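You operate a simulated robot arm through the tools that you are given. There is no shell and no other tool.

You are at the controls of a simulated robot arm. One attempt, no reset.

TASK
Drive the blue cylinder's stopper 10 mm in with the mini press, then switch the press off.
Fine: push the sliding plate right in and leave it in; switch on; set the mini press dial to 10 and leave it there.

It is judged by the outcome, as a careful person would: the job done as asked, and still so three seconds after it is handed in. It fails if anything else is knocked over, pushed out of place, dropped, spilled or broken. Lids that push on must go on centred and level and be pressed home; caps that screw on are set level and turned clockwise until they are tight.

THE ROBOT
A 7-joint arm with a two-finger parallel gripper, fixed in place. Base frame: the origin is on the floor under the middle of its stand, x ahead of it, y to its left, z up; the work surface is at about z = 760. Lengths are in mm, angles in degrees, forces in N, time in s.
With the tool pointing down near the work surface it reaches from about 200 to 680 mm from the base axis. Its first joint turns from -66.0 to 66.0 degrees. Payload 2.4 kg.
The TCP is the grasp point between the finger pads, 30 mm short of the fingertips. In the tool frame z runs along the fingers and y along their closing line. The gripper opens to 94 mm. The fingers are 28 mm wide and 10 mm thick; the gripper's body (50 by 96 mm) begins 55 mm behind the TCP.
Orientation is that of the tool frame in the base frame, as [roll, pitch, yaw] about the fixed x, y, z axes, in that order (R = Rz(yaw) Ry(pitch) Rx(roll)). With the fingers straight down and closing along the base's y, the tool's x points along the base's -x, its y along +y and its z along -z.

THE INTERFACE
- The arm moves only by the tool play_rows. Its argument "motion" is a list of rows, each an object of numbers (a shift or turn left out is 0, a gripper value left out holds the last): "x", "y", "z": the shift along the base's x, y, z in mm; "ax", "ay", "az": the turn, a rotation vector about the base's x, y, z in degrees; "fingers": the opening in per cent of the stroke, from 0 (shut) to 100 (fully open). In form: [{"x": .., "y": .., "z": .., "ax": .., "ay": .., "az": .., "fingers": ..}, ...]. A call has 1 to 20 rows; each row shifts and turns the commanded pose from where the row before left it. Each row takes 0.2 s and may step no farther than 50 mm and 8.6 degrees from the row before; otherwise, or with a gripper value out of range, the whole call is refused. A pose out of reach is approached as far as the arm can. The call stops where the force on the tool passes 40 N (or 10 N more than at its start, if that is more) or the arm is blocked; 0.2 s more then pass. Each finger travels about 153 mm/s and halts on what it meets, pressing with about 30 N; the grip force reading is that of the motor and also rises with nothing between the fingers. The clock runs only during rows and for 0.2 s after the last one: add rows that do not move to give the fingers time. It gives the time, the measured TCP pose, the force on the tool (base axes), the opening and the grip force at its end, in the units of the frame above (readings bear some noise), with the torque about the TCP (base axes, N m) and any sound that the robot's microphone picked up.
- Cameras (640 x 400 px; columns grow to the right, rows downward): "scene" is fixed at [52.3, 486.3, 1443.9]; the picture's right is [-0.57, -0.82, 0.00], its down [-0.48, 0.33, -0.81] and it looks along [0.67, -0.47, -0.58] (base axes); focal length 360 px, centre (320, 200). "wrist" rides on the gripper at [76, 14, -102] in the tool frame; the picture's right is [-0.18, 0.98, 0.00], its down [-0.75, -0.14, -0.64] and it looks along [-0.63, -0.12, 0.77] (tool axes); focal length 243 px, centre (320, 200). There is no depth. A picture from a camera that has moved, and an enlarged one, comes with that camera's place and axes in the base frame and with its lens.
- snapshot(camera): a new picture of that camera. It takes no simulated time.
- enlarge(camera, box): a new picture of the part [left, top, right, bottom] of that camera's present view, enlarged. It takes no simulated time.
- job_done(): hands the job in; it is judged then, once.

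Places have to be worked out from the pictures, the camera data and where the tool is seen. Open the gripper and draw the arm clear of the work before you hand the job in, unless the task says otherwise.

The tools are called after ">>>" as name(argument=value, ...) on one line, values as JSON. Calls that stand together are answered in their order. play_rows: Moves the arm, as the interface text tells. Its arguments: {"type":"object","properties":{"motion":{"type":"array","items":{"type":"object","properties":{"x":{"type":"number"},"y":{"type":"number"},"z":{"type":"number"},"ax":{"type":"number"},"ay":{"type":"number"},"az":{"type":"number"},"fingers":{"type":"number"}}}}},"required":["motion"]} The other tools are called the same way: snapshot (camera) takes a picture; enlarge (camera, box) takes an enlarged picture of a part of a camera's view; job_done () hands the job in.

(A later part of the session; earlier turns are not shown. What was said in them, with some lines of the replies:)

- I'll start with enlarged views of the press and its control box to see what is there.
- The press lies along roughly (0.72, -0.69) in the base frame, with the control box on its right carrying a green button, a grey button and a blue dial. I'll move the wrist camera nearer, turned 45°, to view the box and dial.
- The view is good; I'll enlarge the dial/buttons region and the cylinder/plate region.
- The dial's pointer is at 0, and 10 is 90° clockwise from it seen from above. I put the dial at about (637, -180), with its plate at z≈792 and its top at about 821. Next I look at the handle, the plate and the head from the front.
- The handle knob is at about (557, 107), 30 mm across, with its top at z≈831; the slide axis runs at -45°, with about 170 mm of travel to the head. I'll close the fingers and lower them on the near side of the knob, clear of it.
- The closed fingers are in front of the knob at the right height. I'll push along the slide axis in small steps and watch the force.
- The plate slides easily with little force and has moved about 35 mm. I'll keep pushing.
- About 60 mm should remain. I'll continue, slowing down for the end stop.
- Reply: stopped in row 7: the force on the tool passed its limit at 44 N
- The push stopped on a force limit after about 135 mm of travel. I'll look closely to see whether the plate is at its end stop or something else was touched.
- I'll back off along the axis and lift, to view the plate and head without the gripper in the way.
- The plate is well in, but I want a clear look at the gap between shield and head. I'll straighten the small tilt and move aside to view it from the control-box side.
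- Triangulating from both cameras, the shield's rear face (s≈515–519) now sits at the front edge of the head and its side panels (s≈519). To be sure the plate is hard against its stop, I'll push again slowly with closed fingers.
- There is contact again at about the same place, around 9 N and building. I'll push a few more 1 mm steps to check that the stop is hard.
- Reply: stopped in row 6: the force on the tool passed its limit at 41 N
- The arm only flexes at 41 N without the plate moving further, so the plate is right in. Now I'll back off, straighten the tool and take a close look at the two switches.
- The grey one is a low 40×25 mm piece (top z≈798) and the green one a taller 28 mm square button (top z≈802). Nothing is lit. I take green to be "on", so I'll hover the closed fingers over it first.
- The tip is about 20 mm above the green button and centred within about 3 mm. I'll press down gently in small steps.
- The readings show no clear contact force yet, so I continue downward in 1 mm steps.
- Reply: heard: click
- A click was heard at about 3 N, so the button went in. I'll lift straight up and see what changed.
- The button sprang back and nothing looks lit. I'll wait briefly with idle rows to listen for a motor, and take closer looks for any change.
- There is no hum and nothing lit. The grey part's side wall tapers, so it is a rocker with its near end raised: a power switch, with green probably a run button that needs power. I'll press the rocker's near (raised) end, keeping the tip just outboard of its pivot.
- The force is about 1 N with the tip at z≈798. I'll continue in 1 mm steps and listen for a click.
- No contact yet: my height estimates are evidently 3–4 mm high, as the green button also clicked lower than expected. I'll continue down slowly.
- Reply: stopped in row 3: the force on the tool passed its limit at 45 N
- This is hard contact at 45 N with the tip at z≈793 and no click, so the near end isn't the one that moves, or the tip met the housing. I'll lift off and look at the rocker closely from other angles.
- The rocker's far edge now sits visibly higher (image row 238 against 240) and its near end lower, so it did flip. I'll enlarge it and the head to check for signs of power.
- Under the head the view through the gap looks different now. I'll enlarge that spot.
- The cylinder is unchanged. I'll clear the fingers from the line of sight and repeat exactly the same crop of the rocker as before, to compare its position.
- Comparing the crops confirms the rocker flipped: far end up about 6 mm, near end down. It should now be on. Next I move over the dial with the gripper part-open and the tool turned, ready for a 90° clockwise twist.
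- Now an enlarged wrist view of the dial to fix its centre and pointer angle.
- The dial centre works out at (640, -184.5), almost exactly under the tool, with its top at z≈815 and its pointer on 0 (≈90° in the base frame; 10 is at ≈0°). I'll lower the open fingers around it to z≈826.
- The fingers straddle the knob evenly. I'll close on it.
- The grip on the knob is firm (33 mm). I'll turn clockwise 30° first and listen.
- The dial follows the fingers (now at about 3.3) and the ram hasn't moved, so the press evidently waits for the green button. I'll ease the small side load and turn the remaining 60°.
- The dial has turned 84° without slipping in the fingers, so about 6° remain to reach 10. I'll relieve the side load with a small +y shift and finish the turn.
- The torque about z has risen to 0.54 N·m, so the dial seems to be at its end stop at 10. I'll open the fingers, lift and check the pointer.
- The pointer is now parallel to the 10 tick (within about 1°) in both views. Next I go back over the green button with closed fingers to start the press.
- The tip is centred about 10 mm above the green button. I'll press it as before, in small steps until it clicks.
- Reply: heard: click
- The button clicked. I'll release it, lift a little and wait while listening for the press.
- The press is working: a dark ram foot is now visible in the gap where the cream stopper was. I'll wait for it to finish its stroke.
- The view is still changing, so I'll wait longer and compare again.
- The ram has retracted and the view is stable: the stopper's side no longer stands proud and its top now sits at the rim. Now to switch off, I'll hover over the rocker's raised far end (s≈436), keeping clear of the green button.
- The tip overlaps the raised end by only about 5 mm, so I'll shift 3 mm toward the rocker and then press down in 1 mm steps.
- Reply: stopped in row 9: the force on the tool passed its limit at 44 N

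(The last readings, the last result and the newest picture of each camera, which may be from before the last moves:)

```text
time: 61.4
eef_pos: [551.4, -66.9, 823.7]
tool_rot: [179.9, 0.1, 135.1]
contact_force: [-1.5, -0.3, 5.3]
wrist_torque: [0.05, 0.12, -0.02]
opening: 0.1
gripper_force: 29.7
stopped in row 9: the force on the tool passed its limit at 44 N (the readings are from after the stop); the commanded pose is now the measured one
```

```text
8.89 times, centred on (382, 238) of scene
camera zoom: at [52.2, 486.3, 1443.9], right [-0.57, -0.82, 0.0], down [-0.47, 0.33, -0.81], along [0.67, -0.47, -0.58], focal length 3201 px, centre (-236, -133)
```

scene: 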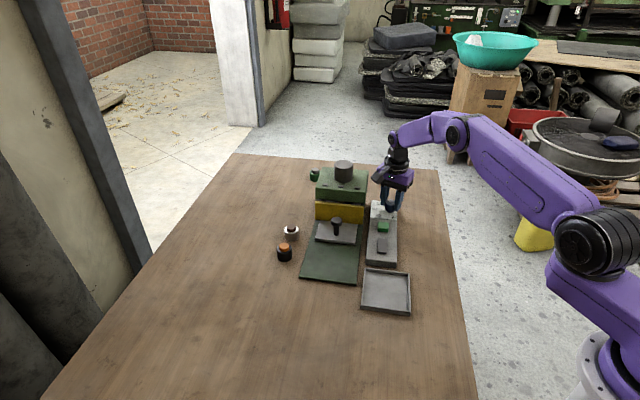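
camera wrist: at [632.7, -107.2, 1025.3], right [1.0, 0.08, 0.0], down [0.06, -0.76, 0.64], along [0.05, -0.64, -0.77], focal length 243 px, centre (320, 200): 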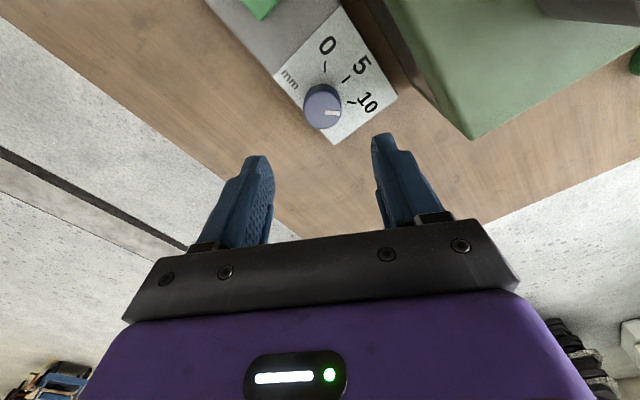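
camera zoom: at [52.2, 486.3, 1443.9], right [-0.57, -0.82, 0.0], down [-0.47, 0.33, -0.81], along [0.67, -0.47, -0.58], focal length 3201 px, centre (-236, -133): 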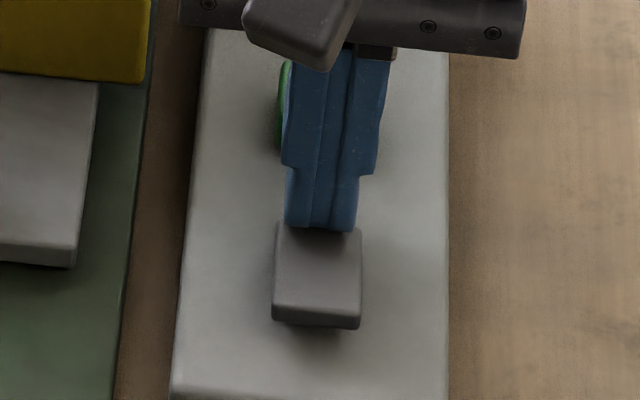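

The rocker's near end is back up (near edge at row ~328, as at the start), so it has flipped to off. I'll lift clear and verify everything.

>>> play_rows(motion=[{"z": 10}, {"z": 40}, {"z": 40}, {"x": -30, "y": 20, "z": 20}, {"x": -40, "y": 20, "z": 10}, {"x": -40, "y": 0, "z": 10, "fingers": 60}, {}, {}])

>>> enlarge(camera="scene", box=[360, 215, 405, 260])

>>> enlarge(camera="scene", box=[360, 190, 410, 225])

>>> enlarge(camera="scene", box=[338, 190, 358, 206])

>>> snapshot(camera="scene")

```text
time: 63.2
eef_pos: [442.8, -27.0, 951.5]
tool_rot: [179.9, 0.2, 135.2]
contact_force: [0.1, 0.6, -0.4]
wrist_torque: [0.01, -0.04, 0.01]
opening: 56.4
gripper_force: 0.1
```

```text
8.89 times, centred on (382, 238) of scene
camera zoom: at [52.3, 486.3, 1443.9], right [-0.57, -0.82, 0.0], down [-0.48, 0.33, -0.81], along [0.67, -0.47, -0.58], focal length 3201 px, centre (-236, -133)
```

zoom: 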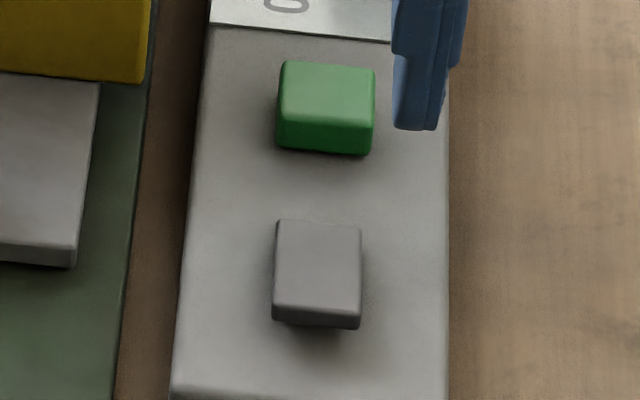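

```text
11.43 times, centred on (385, 208) of scene
camera zoom: at [52.3, 486.3, 1443.9], right [-0.57, -0.82, 0.0], down [-0.48, 0.33, -0.81], along [0.67, -0.47, -0.58], focal length 4115 px, centre (-423, 114)
```

zoom: 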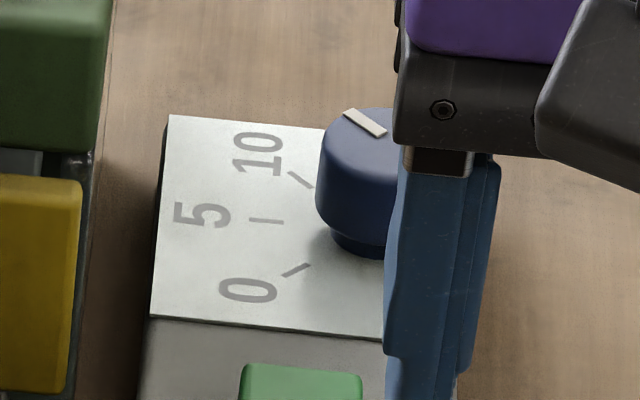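

```text
16.00 times, centred on (348, 198) of scene
camera zoom: at [52.3, 486.3, 1443.9], right [-0.57, -0.82, 0.0], down [-0.48, 0.33, -0.81], along [0.67, -0.47, -0.58], focal length 5761 px, centre (-128, 232)
```

zoom: 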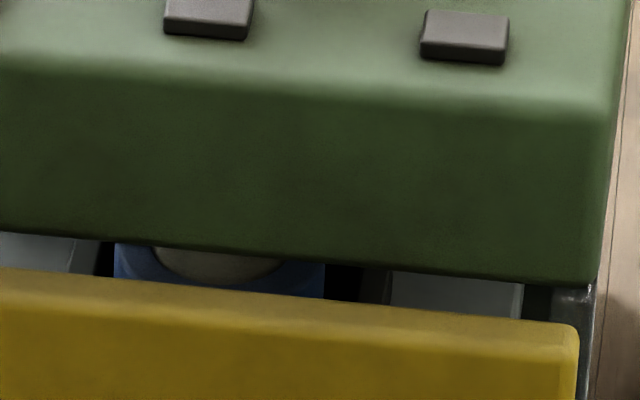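

```text
taken
```

scene: 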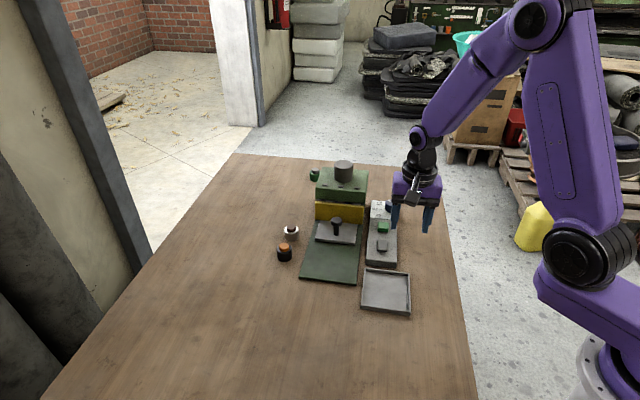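

The rocker matches its original "off" picture exactly, the dial still reads 10, and the plate is in with the stopper at the rim. I'll draw the arm back to its starting area with the gripper open and take a last look.

>>> play_rows(motion=[{"x": -25, "y": 13, "z": 27, "fingers": 100}, {"x": -25, "y": 13, "z": 27}, {"x": -25, "y": 13, "z": 27}, {"x": -25, "y": 13, "z": 27}, {"x": -22, "y": 13, "z": 27}, {}, {}])

>>> enlarge(camera="scene", box=[260, 150, 420, 320])

>>> enlarge(camera="scene", box=[360, 190, 410, 225])

>>> snapshot(camera="wrist")

```text
time: 64.8
eef_pos: [321.1, 38.3, 1088.9]
tool_rot: [179.8, 0.2, 135.2]
contact_force: [0.0, 0.1, -1.4]
wrist_torque: [0.03, 0.04, -0.03]
opening: 93.6
gripper_force: 0.0
```

```text
2.35 times, centred on (340, 235) of scene
camera zoom: at [52.3, 486.3, 1443.9], right [-0.57, -0.82, 0.0], down [-0.48, 0.33, -0.81], along [0.67, -0.47, -0.58], focal length 847 px, centre (273, 118)
```

zoom: 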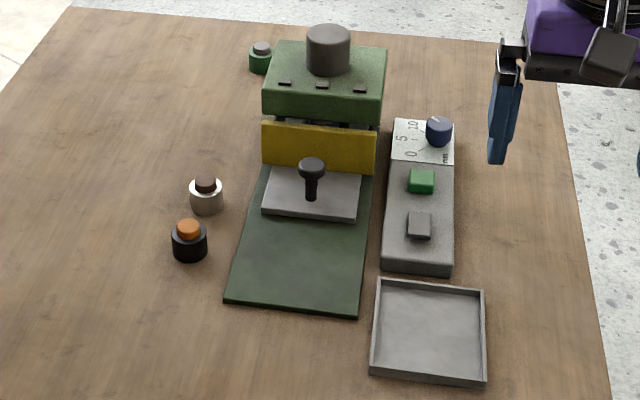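

```text
11.43 times, centred on (385, 208) of scene
camera zoom: at [52.3, 486.3, 1443.9], right [-0.57, -0.82, 0.0], down [-0.48, 0.33, -0.81], along [0.67, -0.47, -0.58], focal length 4115 px, centre (-423, 114)
```

zoom: 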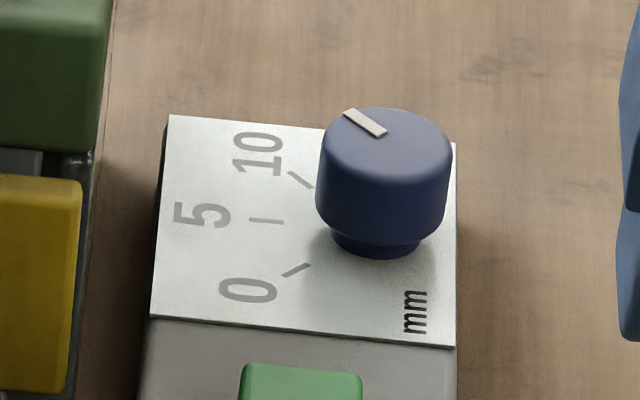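

```text
taken
camera wrist: at [276.0, 102.7, 1190.9], right [0.82, 0.57, 0.0], down [0.43, -0.63, 0.64], along [0.37, -0.53, -0.77], focal length 243 px, centre (320, 200)
```

wrist: 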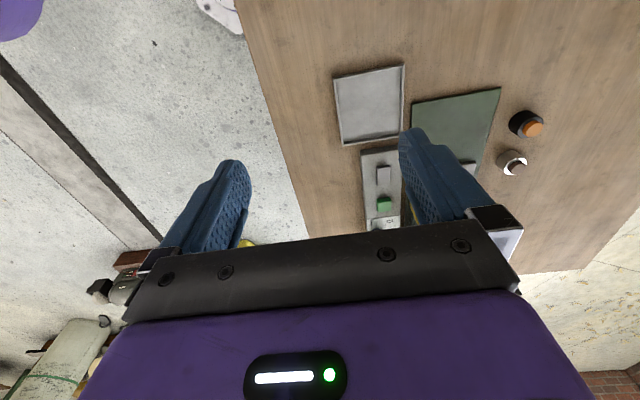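

The final pictures show the plate fully in, the dial at 10, the rocker off, the ram retracted with the stopper at the rim, and the other items where they were. The gripper is open and the arm is clear, so I hand the job in.

>>> job_done()

```text
The job is handed in.
```

The blue cylinder's stopper has been driven in with the press set to 10 mm, and the press is switched off. I could only see the stopper through the narrow gap under the press head. It stood proud of the rim before and now sits level with it, but I could not measure the 10 mm directly.

- **Plate:** it is pushed in against its stop and left there. A second push up to 41 N did not move it any further.
- **Power:** the grey rocker is the power switch. It was switched on for the stroke and is now back in its original off position.
- **Dial:** it was turned from 0 to 10 and left there. The pointer lines up with the 10 mark to within about 1°.
- **Stroke:** nothing moved until I pressed the green button. I saw the ram come down and go back up before switching off.
- **Extra press:** before I had identified the rocker, I pressed the green button once with the power off and the dial at 0. It clicked but had no visible effect.

The other items on the table look undisturbed. The gripper is open and the arm is clear of the work.
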